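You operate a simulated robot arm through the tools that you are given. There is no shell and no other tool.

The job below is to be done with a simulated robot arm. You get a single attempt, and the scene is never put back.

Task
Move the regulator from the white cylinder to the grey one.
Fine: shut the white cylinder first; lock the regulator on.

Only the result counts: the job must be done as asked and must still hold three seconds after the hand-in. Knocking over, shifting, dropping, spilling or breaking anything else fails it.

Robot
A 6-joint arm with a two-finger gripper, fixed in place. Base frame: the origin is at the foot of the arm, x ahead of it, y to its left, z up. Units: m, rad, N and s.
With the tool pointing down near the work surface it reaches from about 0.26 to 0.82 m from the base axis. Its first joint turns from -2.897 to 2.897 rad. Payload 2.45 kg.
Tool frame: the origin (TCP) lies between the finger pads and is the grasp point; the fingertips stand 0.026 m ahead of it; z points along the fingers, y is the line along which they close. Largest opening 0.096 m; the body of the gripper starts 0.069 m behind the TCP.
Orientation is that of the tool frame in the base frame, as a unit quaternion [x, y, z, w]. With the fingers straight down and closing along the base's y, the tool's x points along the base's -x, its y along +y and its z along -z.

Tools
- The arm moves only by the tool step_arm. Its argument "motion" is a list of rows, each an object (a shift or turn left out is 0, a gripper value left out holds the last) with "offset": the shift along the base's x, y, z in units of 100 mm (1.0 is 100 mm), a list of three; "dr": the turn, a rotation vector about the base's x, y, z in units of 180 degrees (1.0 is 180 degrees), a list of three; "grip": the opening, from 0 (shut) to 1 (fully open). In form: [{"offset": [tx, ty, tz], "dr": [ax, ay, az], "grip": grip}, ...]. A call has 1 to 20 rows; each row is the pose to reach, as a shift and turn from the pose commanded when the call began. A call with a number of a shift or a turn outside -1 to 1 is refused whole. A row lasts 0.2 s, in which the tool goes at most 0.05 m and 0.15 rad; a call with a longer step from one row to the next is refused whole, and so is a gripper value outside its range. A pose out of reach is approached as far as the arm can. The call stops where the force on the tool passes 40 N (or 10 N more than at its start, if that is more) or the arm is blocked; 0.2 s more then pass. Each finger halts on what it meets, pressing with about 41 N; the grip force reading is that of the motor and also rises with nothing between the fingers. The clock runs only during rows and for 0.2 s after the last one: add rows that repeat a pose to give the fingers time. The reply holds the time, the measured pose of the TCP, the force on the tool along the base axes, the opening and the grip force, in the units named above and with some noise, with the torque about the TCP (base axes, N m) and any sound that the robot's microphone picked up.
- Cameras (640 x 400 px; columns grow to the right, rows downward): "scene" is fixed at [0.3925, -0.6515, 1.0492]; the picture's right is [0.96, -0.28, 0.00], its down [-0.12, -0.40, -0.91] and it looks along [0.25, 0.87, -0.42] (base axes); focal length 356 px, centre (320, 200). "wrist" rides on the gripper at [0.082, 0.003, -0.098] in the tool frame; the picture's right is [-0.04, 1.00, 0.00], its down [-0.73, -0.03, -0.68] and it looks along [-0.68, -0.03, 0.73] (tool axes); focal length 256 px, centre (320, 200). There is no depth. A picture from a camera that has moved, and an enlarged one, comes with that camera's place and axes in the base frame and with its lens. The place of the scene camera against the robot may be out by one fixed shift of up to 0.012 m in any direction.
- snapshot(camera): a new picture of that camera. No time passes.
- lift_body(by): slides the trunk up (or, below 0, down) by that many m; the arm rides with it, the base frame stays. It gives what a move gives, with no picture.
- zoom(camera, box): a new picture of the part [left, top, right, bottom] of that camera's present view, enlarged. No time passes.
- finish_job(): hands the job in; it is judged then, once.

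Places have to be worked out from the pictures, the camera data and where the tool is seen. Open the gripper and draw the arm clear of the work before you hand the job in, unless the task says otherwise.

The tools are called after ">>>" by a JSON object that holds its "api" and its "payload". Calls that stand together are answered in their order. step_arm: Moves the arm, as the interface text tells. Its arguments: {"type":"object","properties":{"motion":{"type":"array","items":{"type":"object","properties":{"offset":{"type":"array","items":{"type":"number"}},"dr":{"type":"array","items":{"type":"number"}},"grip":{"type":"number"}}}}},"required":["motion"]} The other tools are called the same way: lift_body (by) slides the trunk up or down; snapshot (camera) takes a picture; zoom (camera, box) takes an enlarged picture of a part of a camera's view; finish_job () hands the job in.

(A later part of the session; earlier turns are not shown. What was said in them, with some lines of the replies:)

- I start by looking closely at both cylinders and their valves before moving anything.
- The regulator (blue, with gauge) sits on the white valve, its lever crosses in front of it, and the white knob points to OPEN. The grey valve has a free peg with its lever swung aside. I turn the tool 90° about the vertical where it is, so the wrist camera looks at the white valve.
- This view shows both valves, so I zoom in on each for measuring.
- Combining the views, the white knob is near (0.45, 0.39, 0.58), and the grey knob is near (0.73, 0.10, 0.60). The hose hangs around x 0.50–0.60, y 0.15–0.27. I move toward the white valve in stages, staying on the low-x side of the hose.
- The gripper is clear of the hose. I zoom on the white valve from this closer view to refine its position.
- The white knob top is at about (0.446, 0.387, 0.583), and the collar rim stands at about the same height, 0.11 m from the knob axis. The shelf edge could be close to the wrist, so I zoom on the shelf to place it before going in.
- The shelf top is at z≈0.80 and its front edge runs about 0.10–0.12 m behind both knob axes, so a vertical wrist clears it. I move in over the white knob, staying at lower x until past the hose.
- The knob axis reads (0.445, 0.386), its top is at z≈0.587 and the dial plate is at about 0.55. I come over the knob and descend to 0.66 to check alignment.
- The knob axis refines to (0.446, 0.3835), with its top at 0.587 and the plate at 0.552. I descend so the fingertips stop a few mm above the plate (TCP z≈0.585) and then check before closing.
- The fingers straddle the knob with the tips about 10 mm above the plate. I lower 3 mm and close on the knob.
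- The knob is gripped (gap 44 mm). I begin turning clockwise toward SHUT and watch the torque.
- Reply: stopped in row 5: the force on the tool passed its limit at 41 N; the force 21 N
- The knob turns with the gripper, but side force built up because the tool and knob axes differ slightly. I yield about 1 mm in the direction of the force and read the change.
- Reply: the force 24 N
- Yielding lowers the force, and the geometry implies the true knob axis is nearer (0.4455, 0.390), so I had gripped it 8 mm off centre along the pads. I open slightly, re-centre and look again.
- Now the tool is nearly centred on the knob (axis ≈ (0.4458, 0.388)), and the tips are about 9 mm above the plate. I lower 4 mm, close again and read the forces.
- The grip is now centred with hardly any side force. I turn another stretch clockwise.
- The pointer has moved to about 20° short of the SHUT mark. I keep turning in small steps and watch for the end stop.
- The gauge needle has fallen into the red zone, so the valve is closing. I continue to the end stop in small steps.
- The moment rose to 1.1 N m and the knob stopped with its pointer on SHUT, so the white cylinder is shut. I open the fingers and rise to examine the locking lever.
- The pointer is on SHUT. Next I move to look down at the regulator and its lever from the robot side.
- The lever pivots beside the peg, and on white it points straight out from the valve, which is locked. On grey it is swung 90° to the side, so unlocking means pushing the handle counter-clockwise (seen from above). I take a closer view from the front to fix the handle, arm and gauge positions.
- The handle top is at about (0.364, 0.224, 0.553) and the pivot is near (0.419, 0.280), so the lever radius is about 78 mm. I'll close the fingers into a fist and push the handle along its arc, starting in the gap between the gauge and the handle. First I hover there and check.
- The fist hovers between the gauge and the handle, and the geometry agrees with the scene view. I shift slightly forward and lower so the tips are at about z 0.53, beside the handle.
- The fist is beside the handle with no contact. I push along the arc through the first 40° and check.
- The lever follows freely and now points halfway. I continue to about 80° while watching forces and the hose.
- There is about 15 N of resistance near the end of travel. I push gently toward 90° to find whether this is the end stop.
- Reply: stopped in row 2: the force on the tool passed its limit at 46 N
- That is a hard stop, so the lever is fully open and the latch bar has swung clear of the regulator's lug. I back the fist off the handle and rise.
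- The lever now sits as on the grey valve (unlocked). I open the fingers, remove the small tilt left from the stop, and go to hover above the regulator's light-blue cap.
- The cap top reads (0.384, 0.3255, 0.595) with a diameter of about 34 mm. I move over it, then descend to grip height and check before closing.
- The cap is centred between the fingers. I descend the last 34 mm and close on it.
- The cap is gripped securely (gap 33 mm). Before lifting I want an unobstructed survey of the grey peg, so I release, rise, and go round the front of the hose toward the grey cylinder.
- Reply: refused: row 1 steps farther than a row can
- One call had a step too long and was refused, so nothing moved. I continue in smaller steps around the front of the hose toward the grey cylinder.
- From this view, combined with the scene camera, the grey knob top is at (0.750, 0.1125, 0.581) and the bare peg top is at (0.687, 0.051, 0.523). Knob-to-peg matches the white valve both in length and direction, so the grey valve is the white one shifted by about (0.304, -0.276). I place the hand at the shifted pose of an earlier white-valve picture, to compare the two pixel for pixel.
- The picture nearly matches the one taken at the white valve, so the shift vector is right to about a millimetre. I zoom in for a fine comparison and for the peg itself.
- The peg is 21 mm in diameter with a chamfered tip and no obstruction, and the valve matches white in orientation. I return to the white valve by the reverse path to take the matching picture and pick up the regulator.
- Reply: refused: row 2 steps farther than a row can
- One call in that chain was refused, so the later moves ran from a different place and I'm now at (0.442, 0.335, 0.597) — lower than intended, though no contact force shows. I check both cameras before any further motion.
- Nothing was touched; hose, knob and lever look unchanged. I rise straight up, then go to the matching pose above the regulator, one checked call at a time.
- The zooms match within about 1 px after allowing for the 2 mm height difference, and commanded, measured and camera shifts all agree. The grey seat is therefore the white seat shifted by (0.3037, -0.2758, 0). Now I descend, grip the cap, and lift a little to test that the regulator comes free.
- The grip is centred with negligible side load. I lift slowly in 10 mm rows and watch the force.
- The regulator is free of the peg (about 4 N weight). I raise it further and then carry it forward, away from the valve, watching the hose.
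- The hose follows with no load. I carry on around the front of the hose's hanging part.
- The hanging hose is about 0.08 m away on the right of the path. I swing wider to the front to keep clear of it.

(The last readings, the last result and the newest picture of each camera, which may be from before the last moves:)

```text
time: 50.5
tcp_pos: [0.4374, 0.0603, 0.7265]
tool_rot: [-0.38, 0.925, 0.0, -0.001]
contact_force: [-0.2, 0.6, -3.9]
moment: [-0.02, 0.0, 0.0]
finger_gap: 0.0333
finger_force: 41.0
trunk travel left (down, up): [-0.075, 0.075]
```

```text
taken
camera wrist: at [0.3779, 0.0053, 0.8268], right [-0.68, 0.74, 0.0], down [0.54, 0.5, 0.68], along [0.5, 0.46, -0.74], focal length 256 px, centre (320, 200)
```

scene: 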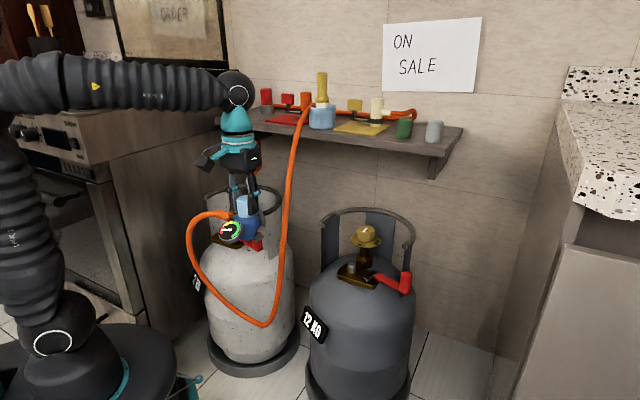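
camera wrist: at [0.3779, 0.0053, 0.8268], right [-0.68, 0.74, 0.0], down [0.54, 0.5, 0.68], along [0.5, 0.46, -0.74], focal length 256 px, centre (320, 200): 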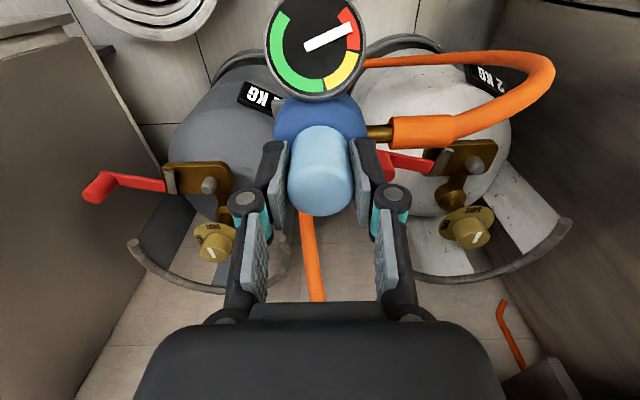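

Still no load on the hand. I continue to the right in front of the grey cylinder.

>>> {"api": "step_arm", "payload": {"motion": [{"offset": [0.25, -0.35, 0]}, {"offset": [0.5, -0.7, 0]}, {"offset": [0.8, -0.9, 0]}, {"offset": [0.8, -0.9, 0]}]}}

>>> {"api": "snapshot", "payload": {"camera": "scene"}}

>>> {"api": "snapshot", "payload": {"camera": "wrist"}}

```text
time: 51.5
tcp_pos: [0.5179, -0.0281, 0.729]
tool_rot: [-0.381, 0.925, 0.001, -0.002]
contact_force: [0.0, -0.3, -3.3]
moment: [0.0, -0.05, 0.03]
finger_gap: 0.0332
finger_force: 41.1
trunk travel left (down, up): [-0.075, 0.075]
```

```text
taken
```

scene: 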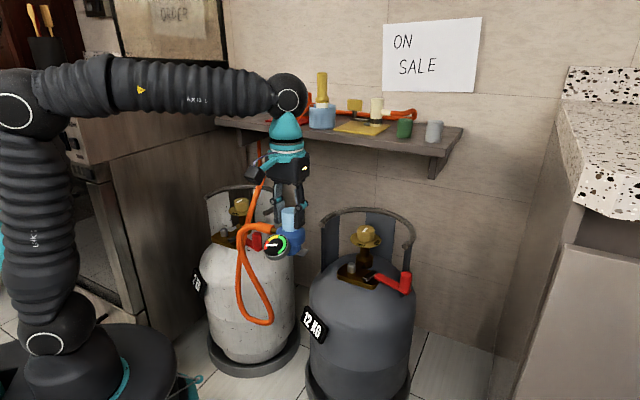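

```text
taken
camera wrist: at [0.4579, -0.0837, 0.8289], right [-0.68, 0.74, 0.0], down [0.54, 0.5, 0.68], along [0.5, 0.46, -0.74], focal length 256 px, centre (320, 200)
```

wrist: 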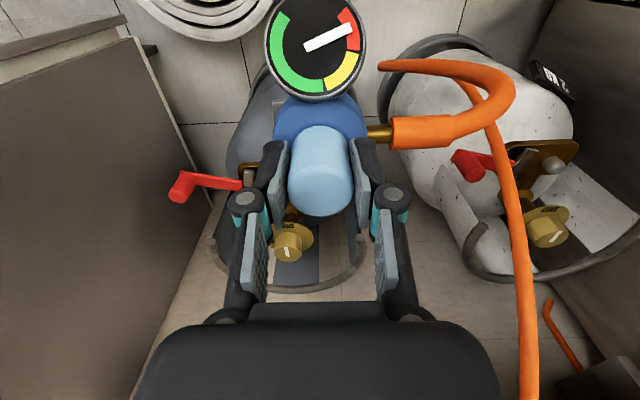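

The hose now hangs clear on the left. I move over the grey peg (commanded = white grip pose + (0.3037, -0.2758), 0.14 m up).

>>> {"api": "step_arm", "payload": {"motion": [{"offset": [0.4, 0, 0]}, {"offset": [0.8, 0, 0]}, {"offset": [0.8, 0, 0]}]}}

>>> {"api": "step_arm", "payload": {"motion": [{"offset": [0.3, 0.27, 0]}, {"offset": [0.6, 0.54, 0]}, {"offset": [0.887, 0.792, 0]}, {"offset": [0.887, 0.792, 0]}]}}

>>> {"api": "snapshot", "payload": {"camera": "scene"}}

>>> {"api": "snapshot", "payload": {"camera": "wrist"}}

>>> {"api": "zoom", "payload": {"camera": "scene", "box": [300, 140, 440, 300]}}

```text
time: 52.3
tcp_pos: [0.5978, -0.0294, 0.7286]
tool_rot: [-0.381, 0.924, -0.001, -0.003]
contact_force: [0.0, -0.2, -2.8]
moment: [0.01, -0.06, 0.01]
finger_gap: 0.0331
finger_force: 41.6
trunk travel left (down, up): [-0.075, 0.075]
```

```text
time: 53.3
tcp_pos: [0.6856, 0.0511, 0.7294]
tool_rot: [-0.381, 0.925, 0.0, -0.002]
contact_force: [-0.7, 0.7, -3.1]
moment: [0.0, -0.03, 0.02]
finger_gap: 0.0331
finger_force: 41.2
trunk travel left (down, up): [-0.075, 0.075]
```

```text
taken
```

scene: 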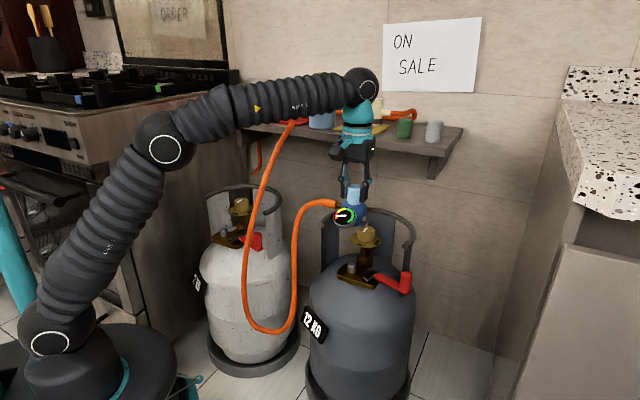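

```text
taken
camera wrist: at [0.6265, -0.0049, 0.8287], right [-0.68, 0.74, 0.0], down [0.54, 0.5, 0.68], along [0.5, 0.46, -0.74], focal length 256 px, centre (320, 200)
```

wrist: 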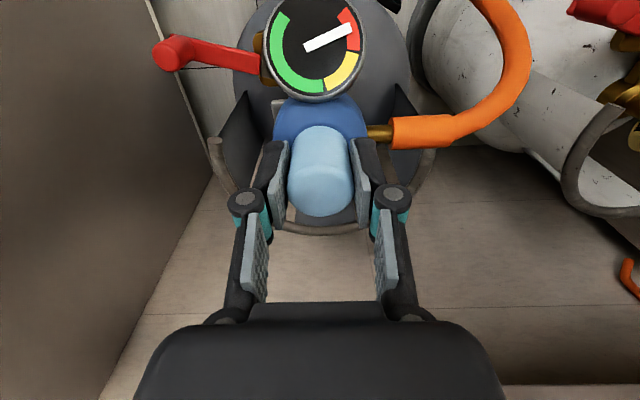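

```text
2.50 times, centred on (370, 220) of scene
camera zoom: at [0.3925, -0.6515, 1.0492], right [0.96, -0.28, 0.0], down [-0.12, -0.4, -0.91], along [0.25, 0.87, -0.42], focal length 891 px, centre (195, 150)
```

zoom: 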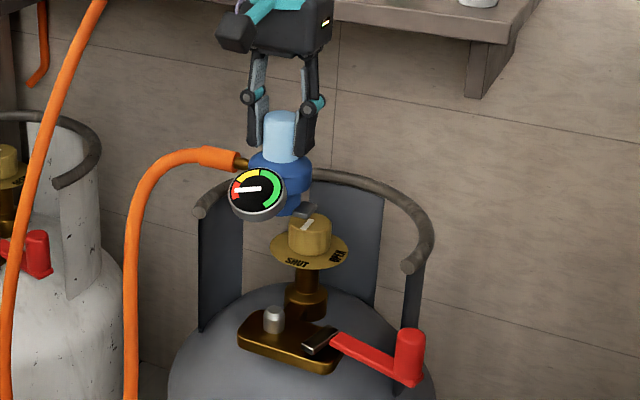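

Hovering over the grey peg with the same relation as at the white one. I descend to 40 mm above the seat and check the alignment with the peg.

>>> {"api": "step_arm", "payload": {"motion": [{"offset": [0, 0, -0.3]}, {"offset": [0, 0, -0.6]}, {"offset": [0, 0, -0.85]}, {"offset": [0, 0, -1.0]}, {"offset": [0, 0, -1.0]}, {"offset": [0, 0, -1.0]}]}}

>>> {"api": "snapshot", "payload": {"camera": "wrist"}}

>>> {"api": "zoom", "payload": {"camera": "scene", "box": [310, 190, 430, 300]}}

```text
time: 54.7
tcp_pos: [0.6864, 0.0509, 0.6276]
tool_rot: [-0.381, 0.925, 0.001, -0.002]
contact_force: [0.0, 0.1, -4.1]
moment: [0.04, -0.02, -0.01]
finger_gap: 0.0331
finger_force: 40.5
trunk travel left (down, up): [-0.075, 0.075]
```

```text
taken
camera wrist: at [0.6268, -0.0039, 0.728], right [-0.68, 0.74, 0.0], down [0.54, 0.5, 0.68], along [0.5, 0.46, -0.74], focal length 256 px, centre (320, 200)
```

wrist: 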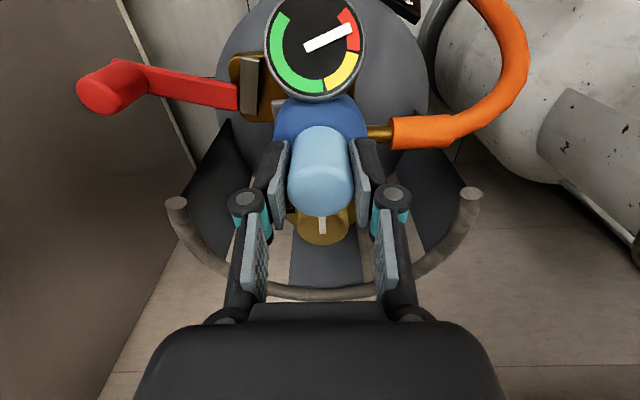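

```text
3.64 times, centred on (370, 245) of scene
camera zoom: at [0.3925, -0.6515, 1.0492], right [0.96, -0.28, 0.0], down [-0.12, -0.4, -0.91], along [0.25, 0.87, -0.42], focal length 1295 px, centre (138, 36)
```

zoom: 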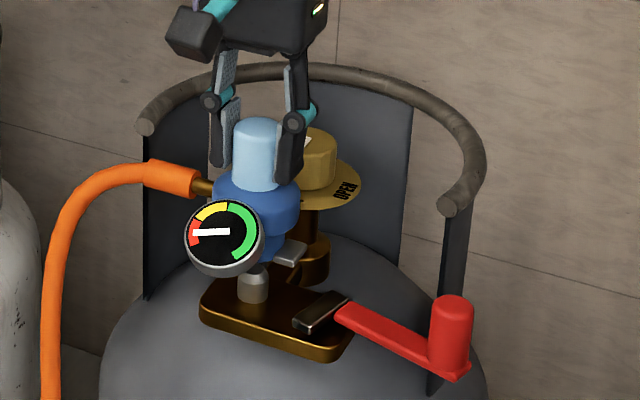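

The wrist picture matches the one taken at the same height over the white peg. I lower slowly in 5 mm rows and watch for contact.

>>> {"api": "step_arm", "payload": {"motion": [{"offset": [0, 0, -0.06]}, {"offset": [0, 0, -0.12]}, {"offset": [0, 0, -0.17]}, {"offset": [0, 0, -0.21]}, {"offset": [0, 0, -0.25]}, {"offset": [0, 0, -0.25]}]}}

>>> {"api": "zoom", "payload": {"camera": "scene", "box": [310, 190, 430, 300]}}

```text
time: 56.1
tcp_pos: [0.685, 0.0506, 0.6042]
tool_rot: [-0.381, 0.924, 0.0, -0.001]
contact_force: [0.2, -0.5, -3.4]
moment: [-0.02, -0.06, -0.04]
finger_gap: 0.0332
finger_force: 41.1
trunk travel left (down, up): [-0.075, 0.075]
```

```text
3.64 times, centred on (370, 245) of scene
camera zoom: at [0.3925, -0.6515, 1.0492], right [0.96, -0.28, 0.0], down [-0.12, -0.4, -0.91], along [0.25, 0.87, -0.42], focal length 1295 px, centre (138, 36)
```

zoom: 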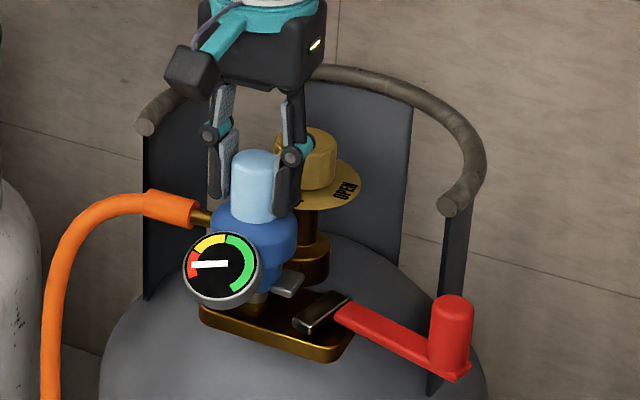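

The socket is sliding over the peg without force. I lower the remaining 15 mm, stopping when the seat is felt.

>>> {"api": "step_arm", "payload": {"motion": [{"offset": [0, 0, -0.05]}, {"offset": [0, 0, -0.09]}, {"offset": [0, 0, -0.13]}, {"offset": [0, 0, -0.15]}, {"offset": [0, 0, -0.15]}]}}

>>> {"api": "zoom", "payload": {"camera": "scene", "box": [310, 190, 430, 300]}}

>>> {"api": "snapshot", "payload": {"camera": "wrist"}}

```text
time: 57.3
tcp_pos: [0.6849, 0.0497, 0.5882]
tool_rot: [-0.381, 0.925, 0.0, -0.002]
contact_force: [-1.5, 0.0, -0.2]
moment: [0.04, 0.1, 0.01]
finger_gap: 0.0334
finger_force: 41.2
trunk travel left (down, up): [-0.075, 0.075]
```

```text
3.64 times, centred on (370, 245) of scene
camera zoom: at [0.3925, -0.6515, 1.0492], right [0.96, -0.28, 0.0], down [-0.12, -0.4, -0.91], along [0.25, 0.87, -0.42], focal length 1295 px, centre (138, 36)
```

zoom: 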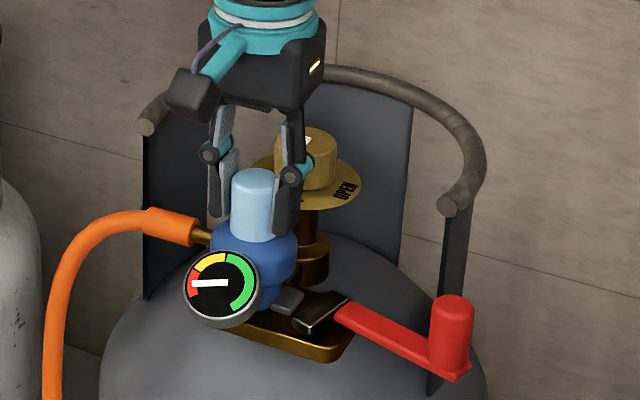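

```text
taken
camera wrist: at [0.6265, -0.0045, 0.6886], right [-0.68, 0.74, 0.0], down [0.54, 0.5, 0.68], along [0.5, 0.46, -0.74], focal length 256 px, centre (320, 200)
```

wrist: 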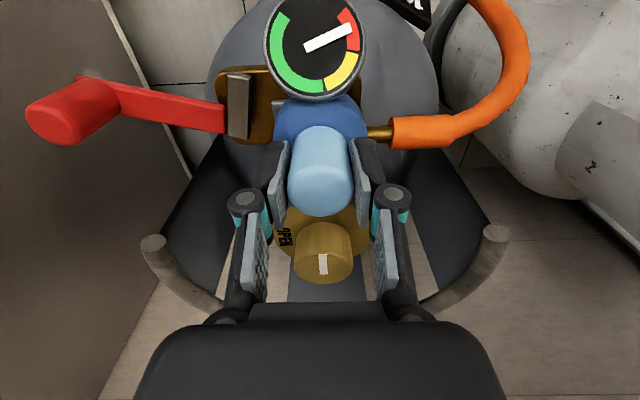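

The weight has come off the hand, so it's at the seat. I press down slightly to make sure it's fully home.

>>> {"api": "step_arm", "payload": {"motion": [{"offset": [0, 0, -0.01]}, {"offset": [0, 0, -0.02]}, {"offset": [0, 0, -0.02]}]}}

>>> {"api": "zoom", "payload": {"camera": "wrist", "box": [200, 40, 440, 190]}}

```text
time: 58.1
tcp_pos: [0.6849, 0.0506, 0.5888]
tool_rot: [-0.381, 0.925, -0.001, 0.0]
contact_force: [-2.4, 0.5, 21.7]
moment: [-0.23, 0.57, -0.01]
finger_gap: 0.0329
finger_force: 41.5
trunk travel left (down, up): [-0.075, 0.075]
```

```text
2.67 times, centred on (320, 115) of wrist
camera zoom: at [0.6259, -0.0046, 0.6883], right [-0.68, 0.74, 0.0], down [0.54, 0.5, 0.68], along [0.5, 0.46, -0.73], focal length 683 px, centre (320, 427)
```

zoom: 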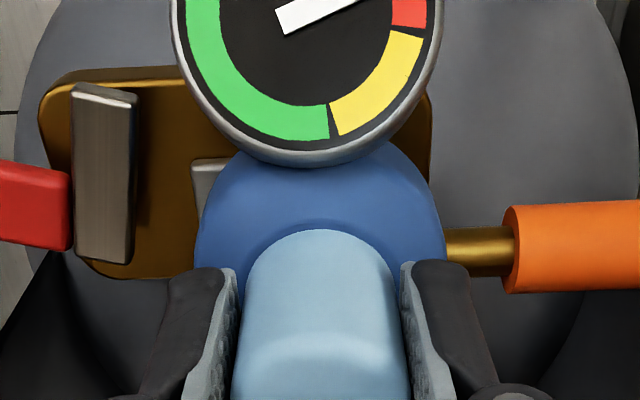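

It is fully seated (22 N reaction, same height as on the white valve). I relieve the press, open the fingers and rise.

>>> {"api": "step_arm", "payload": {"motion": [{"offset": [0, 0, 0.02]}, {"offset": [0, 0, 0.02], "grip": 0.6}, {"offset": [0, 0, 0.02], "grip": 0.65}, {"offset": [0, 0, 0.02], "grip": 0.65}, {"offset": [0, 0, 0.2]}, {"offset": [0, 0, 0.5]}, {"offset": [0, 0, 0.8]}, {"offset": [0, 0, 1.0]}, {"offset": [0, 0, 1.0]}]}}

>>> {"api": "snapshot", "payload": {"camera": "wrist"}}

>>> {"api": "snapshot", "payload": {"camera": "scene"}}

>>> {"api": "zoom", "payload": {"camera": "scene", "box": [310, 190, 430, 300]}}

```text
time: 60.1
tcp_pos: [0.6872, 0.0504, 0.6888]
tool_rot: [-0.381, 0.925, 0.0, -0.002]
contact_force: [0.0, 1.3, -1.1]
moment: [0.02, 0.01, -0.01]
finger_gap: 0.0623
finger_force: 0.1
trunk travel left (down, up): [-0.075, 0.075]
```

```text
taken
camera wrist: at [0.627, -0.0035, 0.7872], right [-0.68, 0.74, 0.0], down [0.54, 0.5, 0.68], along [0.5, 0.46, -0.74], focal length 256 px, centre (320, 200)
```

wrist: 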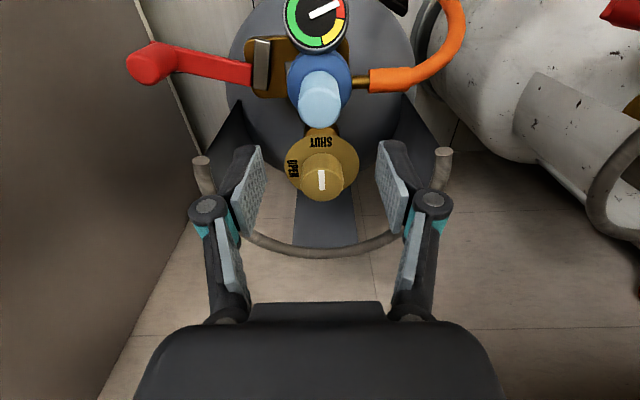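

```text
taken
```

scene: 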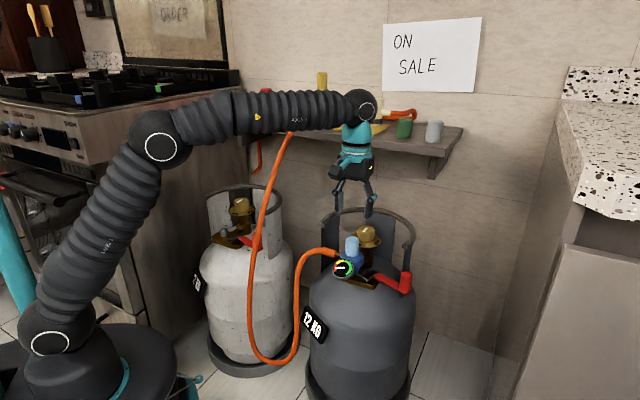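

```text
3.64 times, centred on (370, 245) of scene
camera zoom: at [0.3925, -0.6515, 1.0492], right [0.96, -0.28, 0.0], down [-0.12, -0.4, -0.91], along [0.25, 0.87, -0.42], focal length 1295 px, centre (138, 36)
```

zoom: 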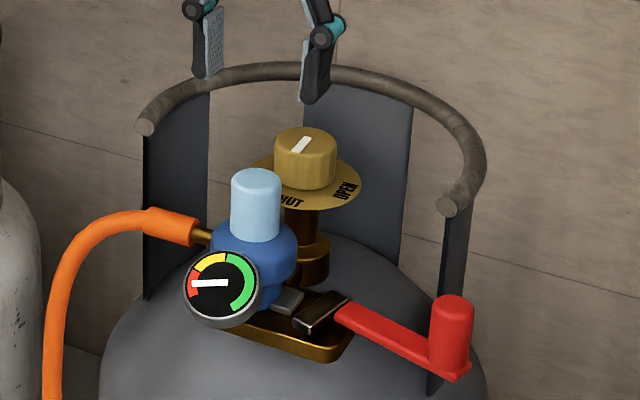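

The regulator stays put and upright on the grey peg. For locking I need the handle's exact position, so I zoom on the grey lever from here.

>>> {"api": "zoom", "payload": {"camera": "wrist", "box": [110, 0, 370, 150]}}

>>> {"api": "zoom", "payload": {"camera": "scene", "box": [360, 240, 430, 300]}}

```text
2.46 times, centred on (240, 75) of wrist
camera zoom: at [0.627, -0.0035, 0.7872], right [-0.68, 0.74, 0.0], down [0.54, 0.5, 0.68], along [0.5, 0.46, -0.74], focal length 630 px, centre (517, 508)
```

zoom: 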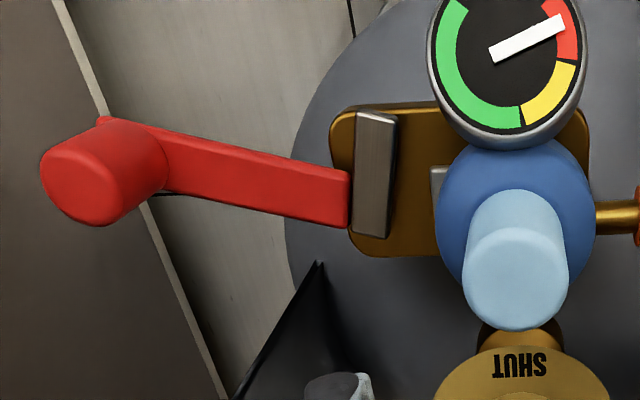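

```text
6.67 times, centred on (395, 270) of scene
camera zoom: at [0.3925, -0.6515, 1.0492], right [0.96, -0.28, 0.0], down [-0.12, -0.4, -0.91], along [0.25, 0.87, -0.42], focal length 2375 px, centre (-180, -267)
```

zoom: 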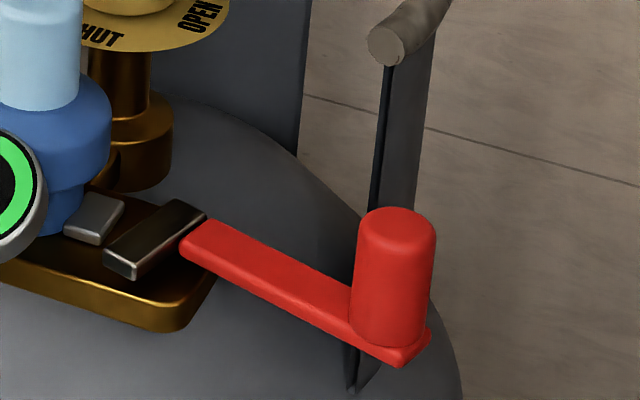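

The grey handle top is at (0.775, -0.068, 0.557). From both valves' data the pivot lies about 62 mm beside the peg, the lever radius is about 85 mm, and the swing is about 80° clockwise to lock. I close the fist and go above the wall side of the handle.

>>> {"api": "step_arm", "payload": {"motion": [{"offset": [0.2, -0.25, 0.0], "grip": 0}, {"offset": [0.45, -0.5, 0.0]}, {"offset": [0.7, -0.75, 0.0]}, {"offset": [0.95, -0.9, 0.0]}, {"offset": [0.95, -0.9, 0.0]}]}}

>>> {"api": "snapshot", "payload": {"camera": "wrist"}}

>>> {"api": "snapshot", "payload": {"camera": "scene"}}

```text
time: 61.3
tcp_pos: [0.7736, -0.0389, 0.6843]
tool_rot: [-0.381, 0.924, 0.0, -0.001]
contact_force: [-0.7, 0.1, 0.0]
moment: [0.04, 0.0, -0.01]
finger_gap: 0.0
finger_force: 28.9
out of reach, approached as far as the arm can: row 4, 5
trunk travel left (down, up): [-0.075, 0.075]
```

```text
taken
camera wrist: at [0.714, -0.0947, 0.7827], right [-0.68, 0.74, 0.0], down [0.54, 0.5, 0.68], along [0.5, 0.46, -0.74], focal length 256 px, centre (320, 200)
```

wrist: 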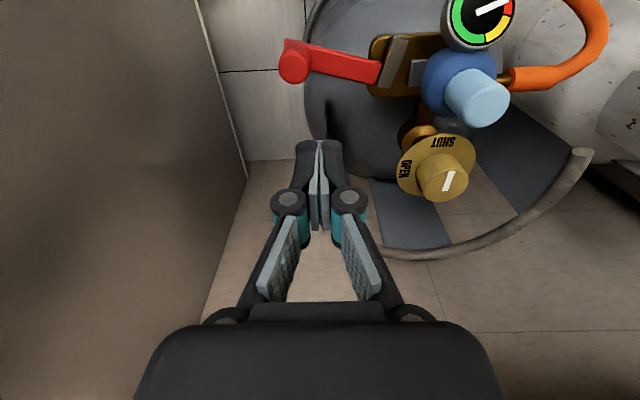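

```text
taken
```

scene: 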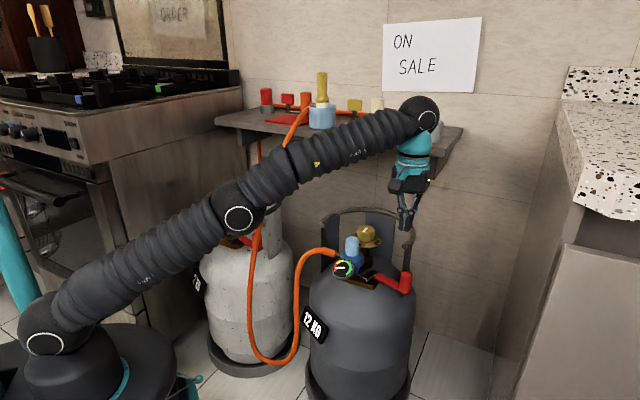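

At this height the target is just out of reach, because the arm is nearly straight. Raising the trunk brings the shoulder up and gives more horizontal reach, so I do that.

>>> {"api": "lift_body", "payload": {"by": 0.07}}

```text
time: 62.4
tcp_pos: [0.774, -0.0391, 0.7533]
tool_rot: [-0.381, 0.925, -0.001, -0.002]
contact_force: [-0.1, 0.4, 0.0]
moment: [0.01, 0.0, 0.01]
finger_gap: 0.0
finger_force: 28.3
trunk travel left (down, up): [-0.145, 0.005]
```

>>> {"api": "step_arm", "payload": {"motion": [{"offset": [0.0, 0.0, -0.3]}, {"offset": [0.0, -0.02, -0.6]}, {"offset": [0.0, -0.05, -0.9]}, {"offset": [0.0, -0.05, -0.9]}]}}

>>> {"api": "snapshot", "payload": {"camera": "wrist"}}

>>> {"api": "zoom", "payload": {"camera": "scene", "box": [330, 170, 450, 300]}}

```text
time: 63.4
tcp_pos: [0.7745, -0.0456, 0.6633]
tool_rot: [-0.381, 0.925, 0.0, -0.002]
contact_force: [-0.1, 0.5, 0.3]
moment: [0.0, 0.02, 0.02]
finger_gap: 0.0
finger_force: 28.0
trunk travel left (down, up): [-0.145, 0.005]
```

```text
taken
camera wrist: at [0.7141, -0.1001, 0.7629], right [-0.68, 0.74, 0.0], down [0.54, 0.5, 0.68], along [0.5, 0.46, -0.74], focal length 256 px, centre (320, 200)
```

wrist: 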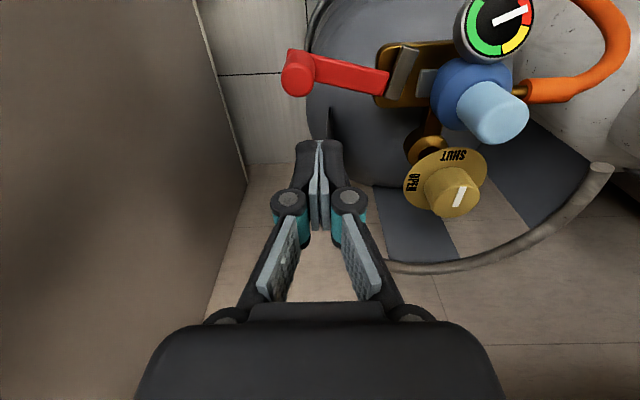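

```text
3.08 times, centred on (390, 235) of scene
camera zoom: at [0.3925, -0.6515, 1.0492], right [0.96, -0.28, 0.0], down [-0.12, -0.4, -0.91], along [0.25, 0.87, -0.42], focal length 1096 px, centre (105, 92)
```

zoom: 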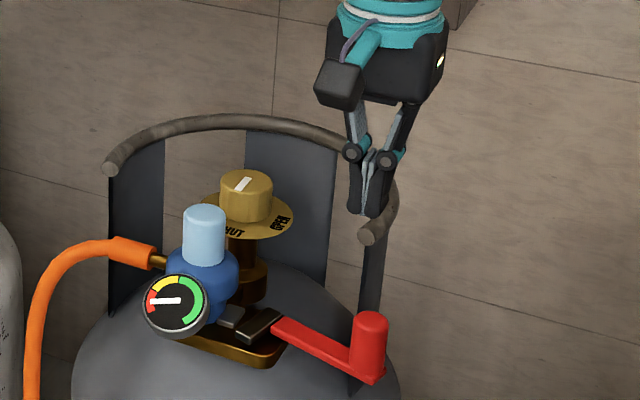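

The handle position is confirmed at (0.775, -0.068). I shift to the wall side of it, (0.805, -0.047), while coming down a little, to see whether it's reachable.

>>> {"api": "step_arm", "payload": {"motion": [{"offset": [0.15, 0.0, -0.2]}, {"offset": [0.31, -0.01, -0.43]}, {"offset": [0.31, -0.01, -0.43]}]}}

>>> {"api": "snapshot", "payload": {"camera": "wrist"}}

>>> {"api": "zoom", "payload": {"camera": "scene", "box": [330, 170, 450, 300]}}

```text
time: 64.2
tcp_pos: [0.8034, -0.0453, 0.6204]
tool_rot: [-0.382, 0.924, 0.001, -0.002]
contact_force: [0.0, -0.2, -0.4]
moment: [-0.01, -0.02, -0.01]
finger_gap: 0.0001
finger_force: 28.8
trunk travel left (down, up): [-0.145, 0.005]
```

```text
taken
camera wrist: at [0.7445, -0.0998, 0.7197], right [-0.68, 0.74, 0.0], down [0.54, 0.5, 0.68], along [0.5, 0.46, -0.74], focal length 256 px, centre (320, 200)
```

wrist: 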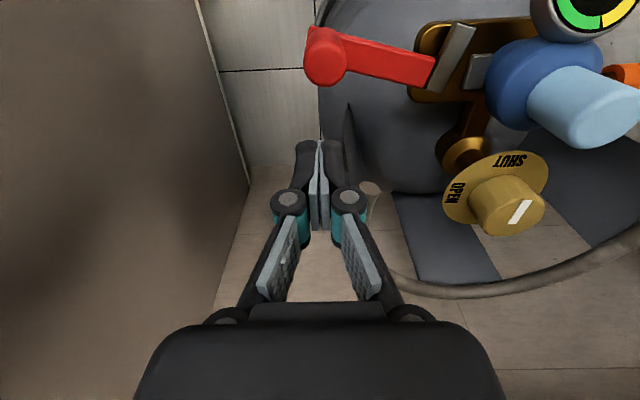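

```text
3.08 times, centred on (390, 235) of scene
camera zoom: at [0.3925, -0.6515, 1.0492], right [0.96, -0.28, 0.0], down [-0.12, -0.4, -0.91], along [0.25, 0.87, -0.42], focal length 1096 px, centre (105, 92)
```

zoom: 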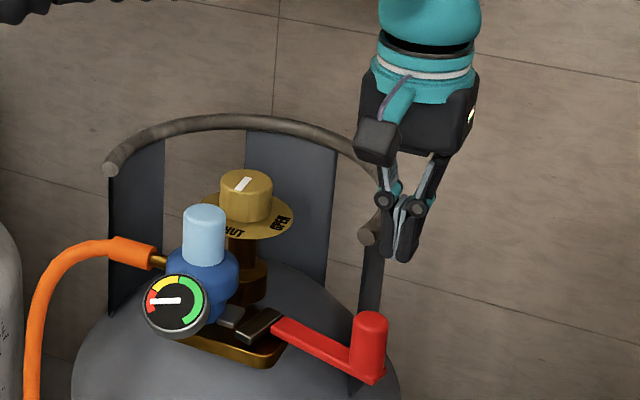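

It's reachable, and the fist clears the collar end. I lower the tips beside the handle (TCP z≈0.557).

>>> {"api": "step_arm", "payload": {"motion": [{"offset": [0.0, -0.01, -0.2]}, {"offset": [0.0, -0.01, -0.4]}, {"offset": [0.0, -0.01, -0.55]}, {"offset": [0.0, -0.01, -0.63]}, {"offset": [0.0, -0.01, -0.63]}]}}

>>> {"api": "snapshot", "payload": {"camera": "wrist"}}

>>> {"api": "zoom", "payload": {"camera": "scene", "box": [330, 170, 450, 300]}}

```text
time: 65.4
tcp_pos: [0.8027, -0.0473, 0.5563]
tool_rot: [-0.381, 0.925, 0.001, -0.002]
contact_force: [-0.2, -1.4, -0.1]
moment: [-0.02, 0.0, -0.01]
finger_gap: 0.0
finger_force: 28.7
trunk travel left (down, up): [-0.145, 0.005]
```

```text
taken
camera wrist: at [0.7444, -0.1011, 0.6557], right [-0.68, 0.74, 0.0], down [0.54, 0.5, 0.68], along [0.5, 0.46, -0.74], focal length 256 px, centre (320, 200)
```

wrist: 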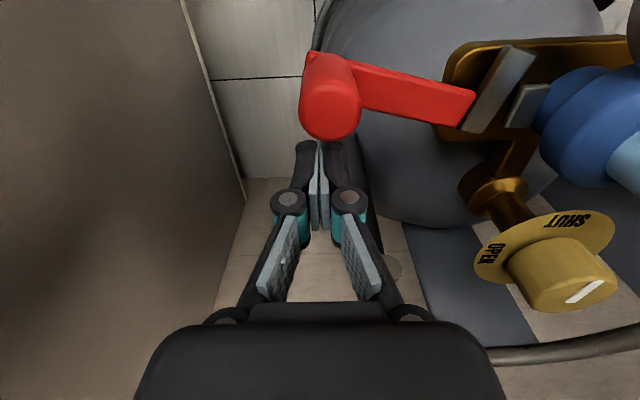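

```text
3.08 times, centred on (390, 235) of scene
camera zoom: at [0.3925, -0.6515, 1.0492], right [0.96, -0.28, 0.0], down [-0.12, -0.4, -0.91], along [0.25, 0.87, -0.42], focal length 1096 px, centre (105, 92)
```

zoom: 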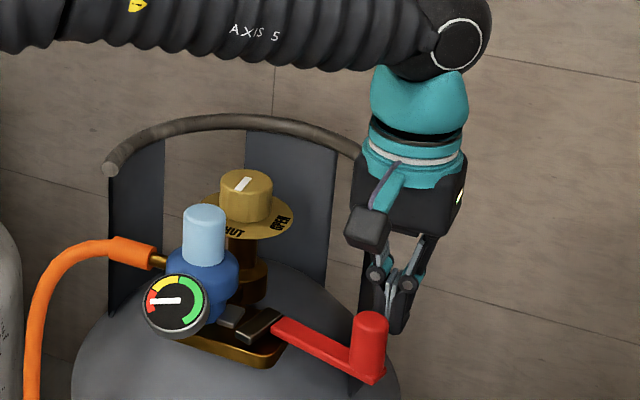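

The fist stands right behind the handle with no contact. I push it clockwise along the arc for the first 40°.

>>> {"api": "step_arm", "payload": {"motion": [{"offset": [-0.067, -0.021, 0]}, {"offset": [-0.168, -0.132, 0]}, {"offset": [-0.287, -0.222, 0]}, {"offset": [-0.421, -0.291, 0]}, {"offset": [-0.564, -0.335, 0]}, {"offset": [-0.564, -0.335, 0]}]}}

>>> {"api": "snapshot", "payload": {"camera": "wrist"}}

>>> {"api": "zoom", "payload": {"camera": "scene", "box": [320, 200, 430, 310]}}

```text
time: 66.8
tcp_pos: [0.7476, -0.0812, 0.5551]
tool_rot: [-0.381, 0.925, 0.0, -0.002]
contact_force: [0.3, 0.5, 0.0]
moment: [-0.04, 0.04, 0.02]
finger_gap: 0.0
finger_force: 28.4
trunk travel left (down, up): [-0.145, 0.005]
```

```text
taken
camera wrist: at [0.6884, -0.1357, 0.6552], right [-0.68, 0.74, 0.0], down [0.54, 0.5, 0.68], along [0.5, 0.46, -0.74], focal length 256 px, centre (320, 200)
```

wrist: 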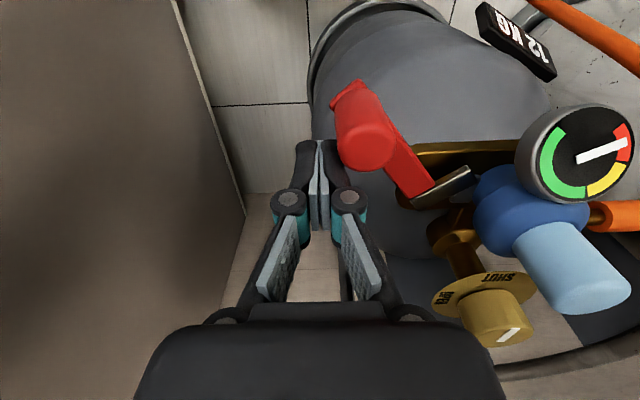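

```text
3.64 times, centred on (375, 255) of scene
camera zoom: at [0.3925, -0.6515, 1.0492], right [0.96, -0.28, 0.0], down [-0.12, -0.4, -0.91], along [0.25, 0.87, -0.42], focal length 1295 px, centre (120, 0)
```

zoom: 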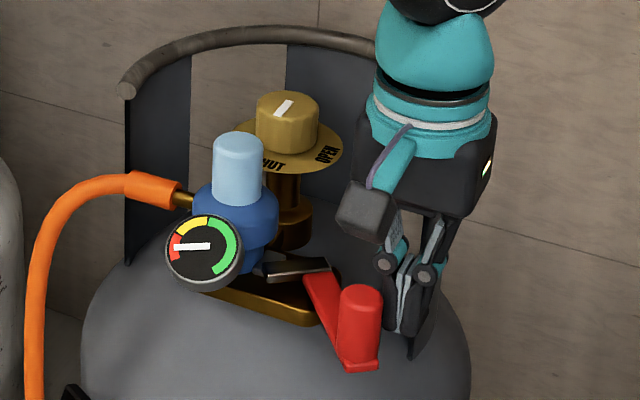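

The lever follows and the latch bar is swinging toward the regulator's lug. I continue the arc toward the locked position.

>>> {"api": "step_arm", "payload": {"motion": [{"offset": [-0.148, -0.019, 0]}, {"offset": [-0.297, -0.012, 0]}, {"offset": [-0.444, 0.022, 0]}, {"offset": [-0.52, 0.05, 0]}, {"offset": [-0.52, 0.05, 0]}]}}

>>> {"api": "snapshot", "payload": {"camera": "wrist"}}

>>> {"api": "zoom", "payload": {"camera": "scene", "box": [320, 200, 430, 310]}}

```text
time: 68.0
tcp_pos: [0.6973, -0.0757, 0.5566]
tool_rot: [-0.381, 0.925, 0.0, -0.001]
contact_force: [-0.7, 0.4, -0.4]
moment: [-0.03, -0.01, 0.0]
finger_gap: 0.0
finger_force: 29.0
trunk travel left (down, up): [-0.145, 0.005]
```

```text
taken
camera wrist: at [0.6371, -0.1302, 0.6562], right [-0.68, 0.74, 0.0], down [0.54, 0.5, 0.68], along [0.5, 0.46, -0.74], focal length 256 px, centre (320, 200)
```

wrist: 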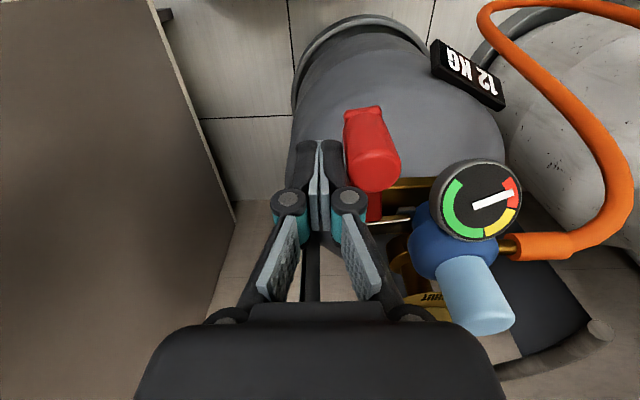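

```text
3.64 times, centred on (375, 255) of scene
camera zoom: at [0.3925, -0.6515, 1.0492], right [0.96, -0.28, 0.0], down [-0.12, -0.4, -0.91], along [0.25, 0.87, -0.42], focal length 1295 px, centre (120, 0)
```

zoom: 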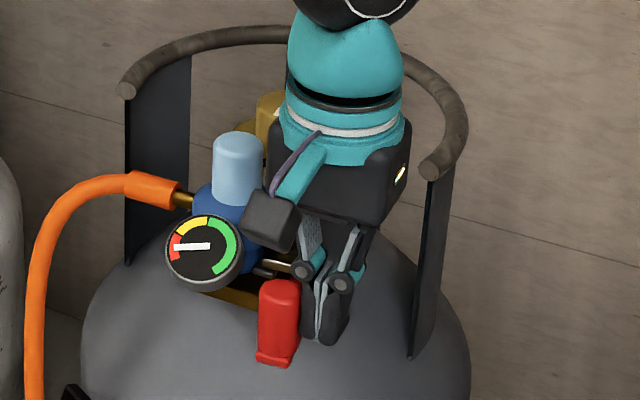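

The lever is almost home with no resistance yet. I push on in small steps until the stop is felt.

>>> {"api": "step_arm", "payload": {"motion": [{"offset": [-0.03, 0.014, 0]}, {"offset": [-0.061, 0.029, 0]}, {"offset": [-0.093, 0.047, 0]}, {"offset": [-0.126, 0.066, 0]}, {"offset": [-0.156, 0.088, 0]}, {"offset": [-0.187, 0.11, 0]}, {"offset": [-0.187, 0.11, 0]}]}}

>>> {"api": "snapshot", "payload": {"camera": "wrist"}}

>>> {"api": "zoom", "payload": {"camera": "scene", "box": [320, 200, 430, 310]}}

```text
time: 69.2
tcp_pos: [0.6857, -0.0698, 0.558]
tool_rot: [-0.382, 0.924, -0.004, 0.005]
contact_force: [20.6, -15.1, -6.9]
moment: [-0.02, -0.07, -0.01]
finger_gap: 0.0
finger_force: 28.0
trunk travel left (down, up): [-0.145, 0.005]
stopped in row 5: the force on the tool passed its limit at 46 N (the readings are from after the stop); the commanded pose is now the measured one
```

```text
taken
camera wrist: at [0.6248, -0.1242, 0.6565], right [-0.68, 0.74, -0.01], down [0.53, 0.5, 0.68], along [0.51, 0.45, -0.73], focal length 256 px, centre (320, 200)
```

wrist: 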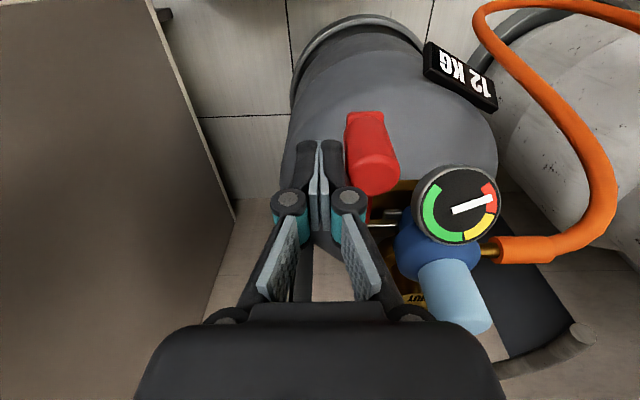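

```text
3.64 times, centred on (375, 255) of scene
camera zoom: at [0.3925, -0.6515, 1.0492], right [0.96, -0.28, 0.0], down [-0.12, -0.4, -0.91], along [0.25, 0.87, -0.42], focal length 1295 px, centre (120, 0)
```

zoom: 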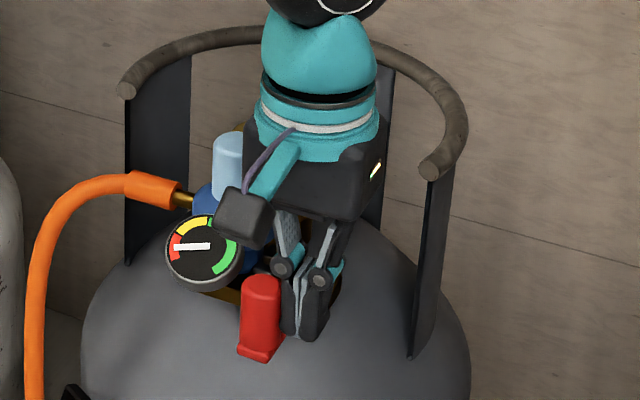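

A 46 N stop with the handle at the same offset from the peg as it had on the white valve when locked. I back away from the handle, rise, and inspect.

>>> {"api": "step_arm", "payload": {"motion": [{"offset": [0.1, -0.1, 0], "dr": [0.001, 0.003, 0]}, {"offset": [0.15, -0.15, 0.1], "dr": [0.001, 0.003, 0]}, {"offset": [0.15, -0.15, 0.5], "dr": [0.001, 0.003, 0]}, {"offset": [0.1, -0.1, 0.9], "dr": [0.001, 0.003, 0]}, {"offset": [0.0, -0.1, 1.0], "dr": [0.001, 0.003, 0]}, {"offset": [0.0, -0.1, 1.0], "dr": [0.001, 0.003, 0]}]}}

>>> {"api": "snapshot", "payload": {"camera": "wrist"}}

>>> {"api": "zoom", "payload": {"camera": "scene", "box": [320, 200, 430, 310]}}

```text
time: 70.6
tcp_pos: [0.6851, -0.0753, 0.6582]
tool_rot: [-0.382, 0.924, 0.0, 0.0]
contact_force: [-0.2, -0.6, 1.0]
moment: [-0.04, -0.04, -0.03]
finger_gap: 0.0001
finger_force: 28.5
trunk travel left (down, up): [-0.145, 0.005]
```

```text
taken
camera wrist: at [0.6252, -0.1313, 0.7588], right [-0.68, 0.74, 0.0], down [0.54, 0.5, 0.68], along [0.5, 0.46, -0.73], focal length 256 px, centre (320, 200)
```

wrist: 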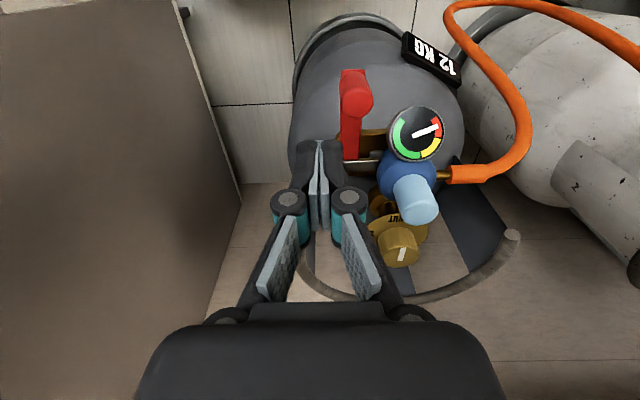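

```text
3.64 times, centred on (375, 255) of scene
camera zoom: at [0.3925, -0.6515, 1.0492], right [0.96, -0.28, 0.0], down [-0.12, -0.4, -0.91], along [0.25, 0.87, -0.42], focal length 1295 px, centre (120, 0)
```

zoom: 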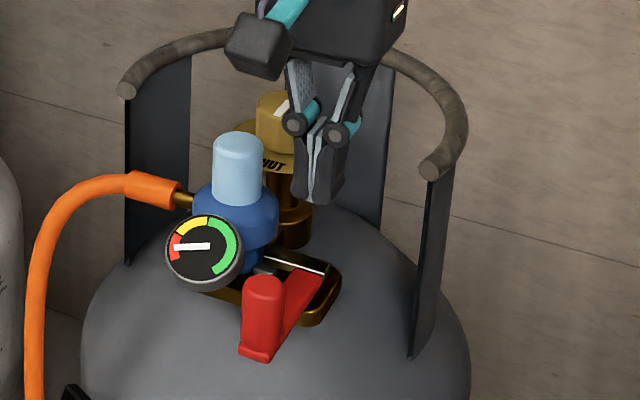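

The lever now points straight out and the latch lies over the lug. To verify, I move to the pose that matches my earlier picture of the locked white valve (same relative camera position) and compare.

>>> {"api": "step_arm", "payload": {"motion": [{"offset": [-0.2, -0.1, 0.3], "grip": 0.7}, {"offset": [-0.5, 0.0, 0.42], "dr": [0, 0, -0.015]}, {"offset": [-0.835, 0.122, 0.42], "dr": [0, 0, -0.0295]}, {"offset": [-0.835, 0.122, 0.42], "dr": [0, 0, -0.0295]}]}}

>>> {"api": "snapshot", "payload": {"camera": "wrist"}}

>>> {"api": "zoom", "payload": {"camera": "wrist", "box": [200, 60, 440, 220]}}

>>> {"api": "snapshot", "payload": {"camera": "scene"}}

```text
time: 71.6
tcp_pos: [0.5984, -0.0637, 0.6991]
tool_rot: [-0.338, 0.941, 0.0, -0.002]
contact_force: [0.1, -0.1, 0.7]
moment: [-0.01, -0.03, -0.04]
finger_gap: 0.0672
finger_force: 0.1
trunk travel left (down, up): [-0.145, 0.005]
```

```text
taken
camera wrist: at [0.5343, -0.1138, 0.7986], right [-0.6, 0.8, 0.0], down [0.59, 0.44, 0.68], along [0.54, 0.41, -0.73], focal length 256 px, centre (320, 200)
```

wrist: 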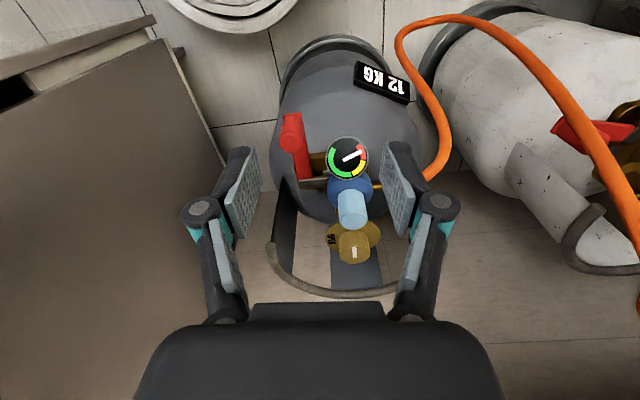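

```text
2.50 times, centred on (320, 140) of wrist
camera zoom: at [0.5343, -0.1138, 0.7986], right [-0.6, 0.8, 0.0], down [0.59, 0.44, 0.68], along [0.54, 0.41, -0.73], focal length 640 px, centre (320, 350)
```

zoom: 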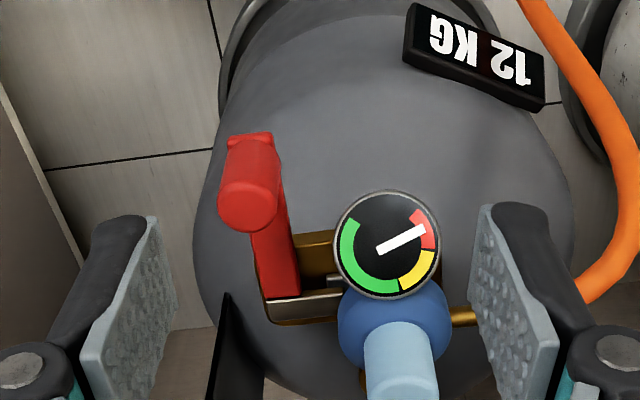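

```text
taken
```

scene: 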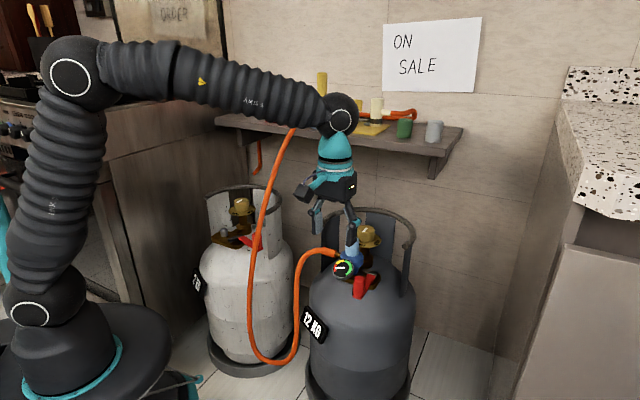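

The picture matches the locked white valve, including arm, latch, handle and regulator. I zoom on the white valve and both knobs in the scene view for a final check, then draw the arm clear with the gripper open.

>>> {"api": "zoom", "payload": {"camera": "scene", "box": [180, 170, 300, 270]}}

>>> {"api": "step_arm", "payload": {"motion": [{"offset": [-0.2, 0.0, 0.35], "grip": 1}, {"offset": [-0.45, 0.0, 0.7]}, {"offset": [-0.8, 0.0, 1.0]}, {"offset": [-1.0, 0.0, 1.0]}, {"offset": [-1.0, 0.0, 1.0]}]}}

>>> {"api": "snapshot", "payload": {"camera": "scene"}}

>>> {"api": "snapshot", "payload": {"camera": "wrist"}}

```text
4.00 times, centred on (240, 220) of scene
camera zoom: at [0.3925, -0.6515, 1.0492], right [0.96, -0.28, 0.0], down [-0.12, -0.4, -0.91], along [0.25, 0.87, -0.42], focal length 1425 px, centre (640, 120)
```

zoom: 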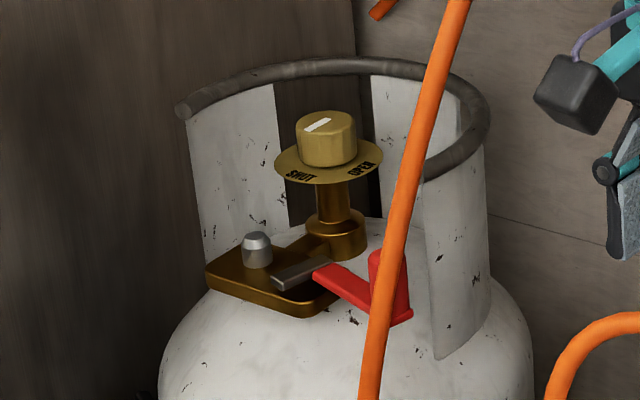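

```text
time: 72.8
tcp_pos: [0.4998, -0.0641, 0.7994]
tool_rot: [-0.338, 0.941, 0.001, 0.0]
contact_force: [-0.4, -0.6, -0.5]
moment: [0.02, 0.03, 0.01]
finger_gap: 0.0961
finger_force: 0.0
trunk travel left (down, up): [-0.145, 0.005]
```

```text
taken
```

scene: 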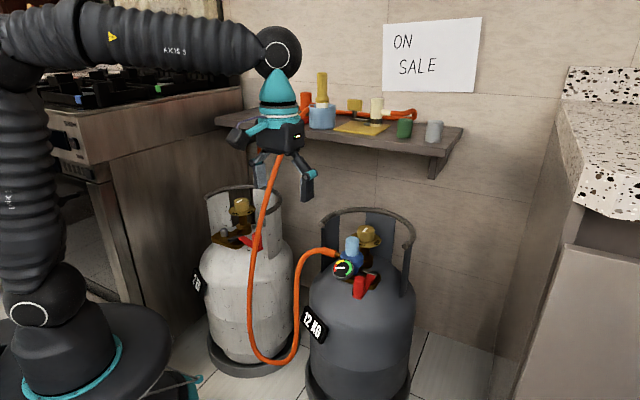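

```text
taken
camera wrist: at [0.4359, -0.1138, 0.8984], right [-0.6, 0.8, 0.0], down [0.59, 0.44, 0.68], along [0.54, 0.41, -0.73], focal length 256 px, centre (320, 200)
```

wrist: 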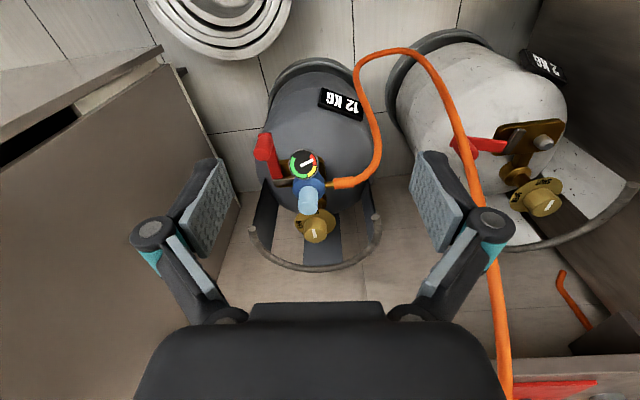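

White knob on SHUT, peg empty, regulator locked on grey, gripper open. I draw the arm a little farther away and check the whole scene once more.

>>> {"api": "step_arm", "payload": {"motion": [{"offset": [-0.2, -0.3, 0.2]}, {"offset": [-0.5, -0.6, 0.4]}, {"offset": [-0.8, -0.8, 0.6]}, {"offset": [-1.0, -0.9, 0.8]}, {"offset": [-1.0, -0.9, 0.8]}, {"offset": [-1.0, -0.9, 0.8]}]}}

>>> {"api": "snapshot", "payload": {"camera": "scene"}}

>>> {"api": "zoom", "payload": {"camera": "scene", "box": [300, 200, 440, 310]}}

```text
time: 74.2
tcp_pos: [0.3997, -0.1551, 0.8798]
tool_rot: [-0.337, 0.941, 0.0, 0.001]
contact_force: [-0.2, -0.1, -0.4]
moment: [0.03, 0.02, 0.02]
finger_gap: 0.0958
finger_force: 0.1
trunk travel left (down, up): [-0.145, 0.005]
```

```text
taken
```

scene: 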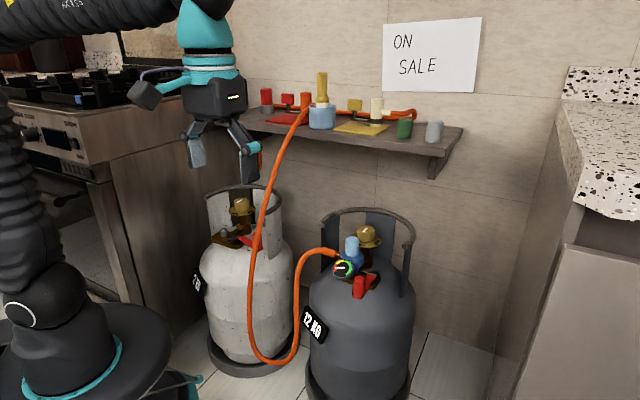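

```text
3.64 times, centred on (370, 255) of scene
camera zoom: at [0.3925, -0.6515, 1.0492], right [0.96, -0.28, 0.0], down [-0.12, -0.4, -0.91], along [0.25, 0.87, -0.42], focal length 1295 px, centre (138, 0)
```

zoom: 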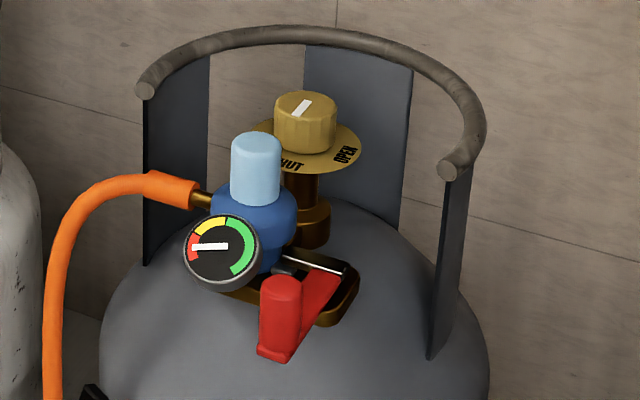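

The regulator is seated and locked on the grey cylinder, the white cylinder is shut, and nothing else has moved. The shelf items, cylinders and grey knob look as they did at the start. The arm is clear with the gripper open, so I hand the job in.

>>> {"api": "finish_job", "payload": {}}

```text
The job is handed in.
```

The regulator is now on the grey cylinder and locked, and the job is handed in. I don't have the judged result.

- **White cylinder:** I shut it first, turning its knob clockwise to the end stop. The pointer sits on SHUT, and the regulator's gauge dropped into the red as it closed.
- **Transfer:** I swung the white locking lever fully open, lifted the regulator off and carried it round the hose. It is seated fully on the grey peg, at the same height it had on the white one.
- **Lock:** I pushed the grey lever to its end stop. The picture matches the one of the white valve when it was locked.
- **Surroundings:** From the last pictures, nothing else was knocked or moved. The arm is drawn clear with the gripper open.

- **Unplanned move:** One move was refused partway through, so the hand came lower and nearer the hose than I intended. Nothing was touched.
- **Grey cylinder:** I left its knob on SHUT, since you didn't ask for it to be opened.
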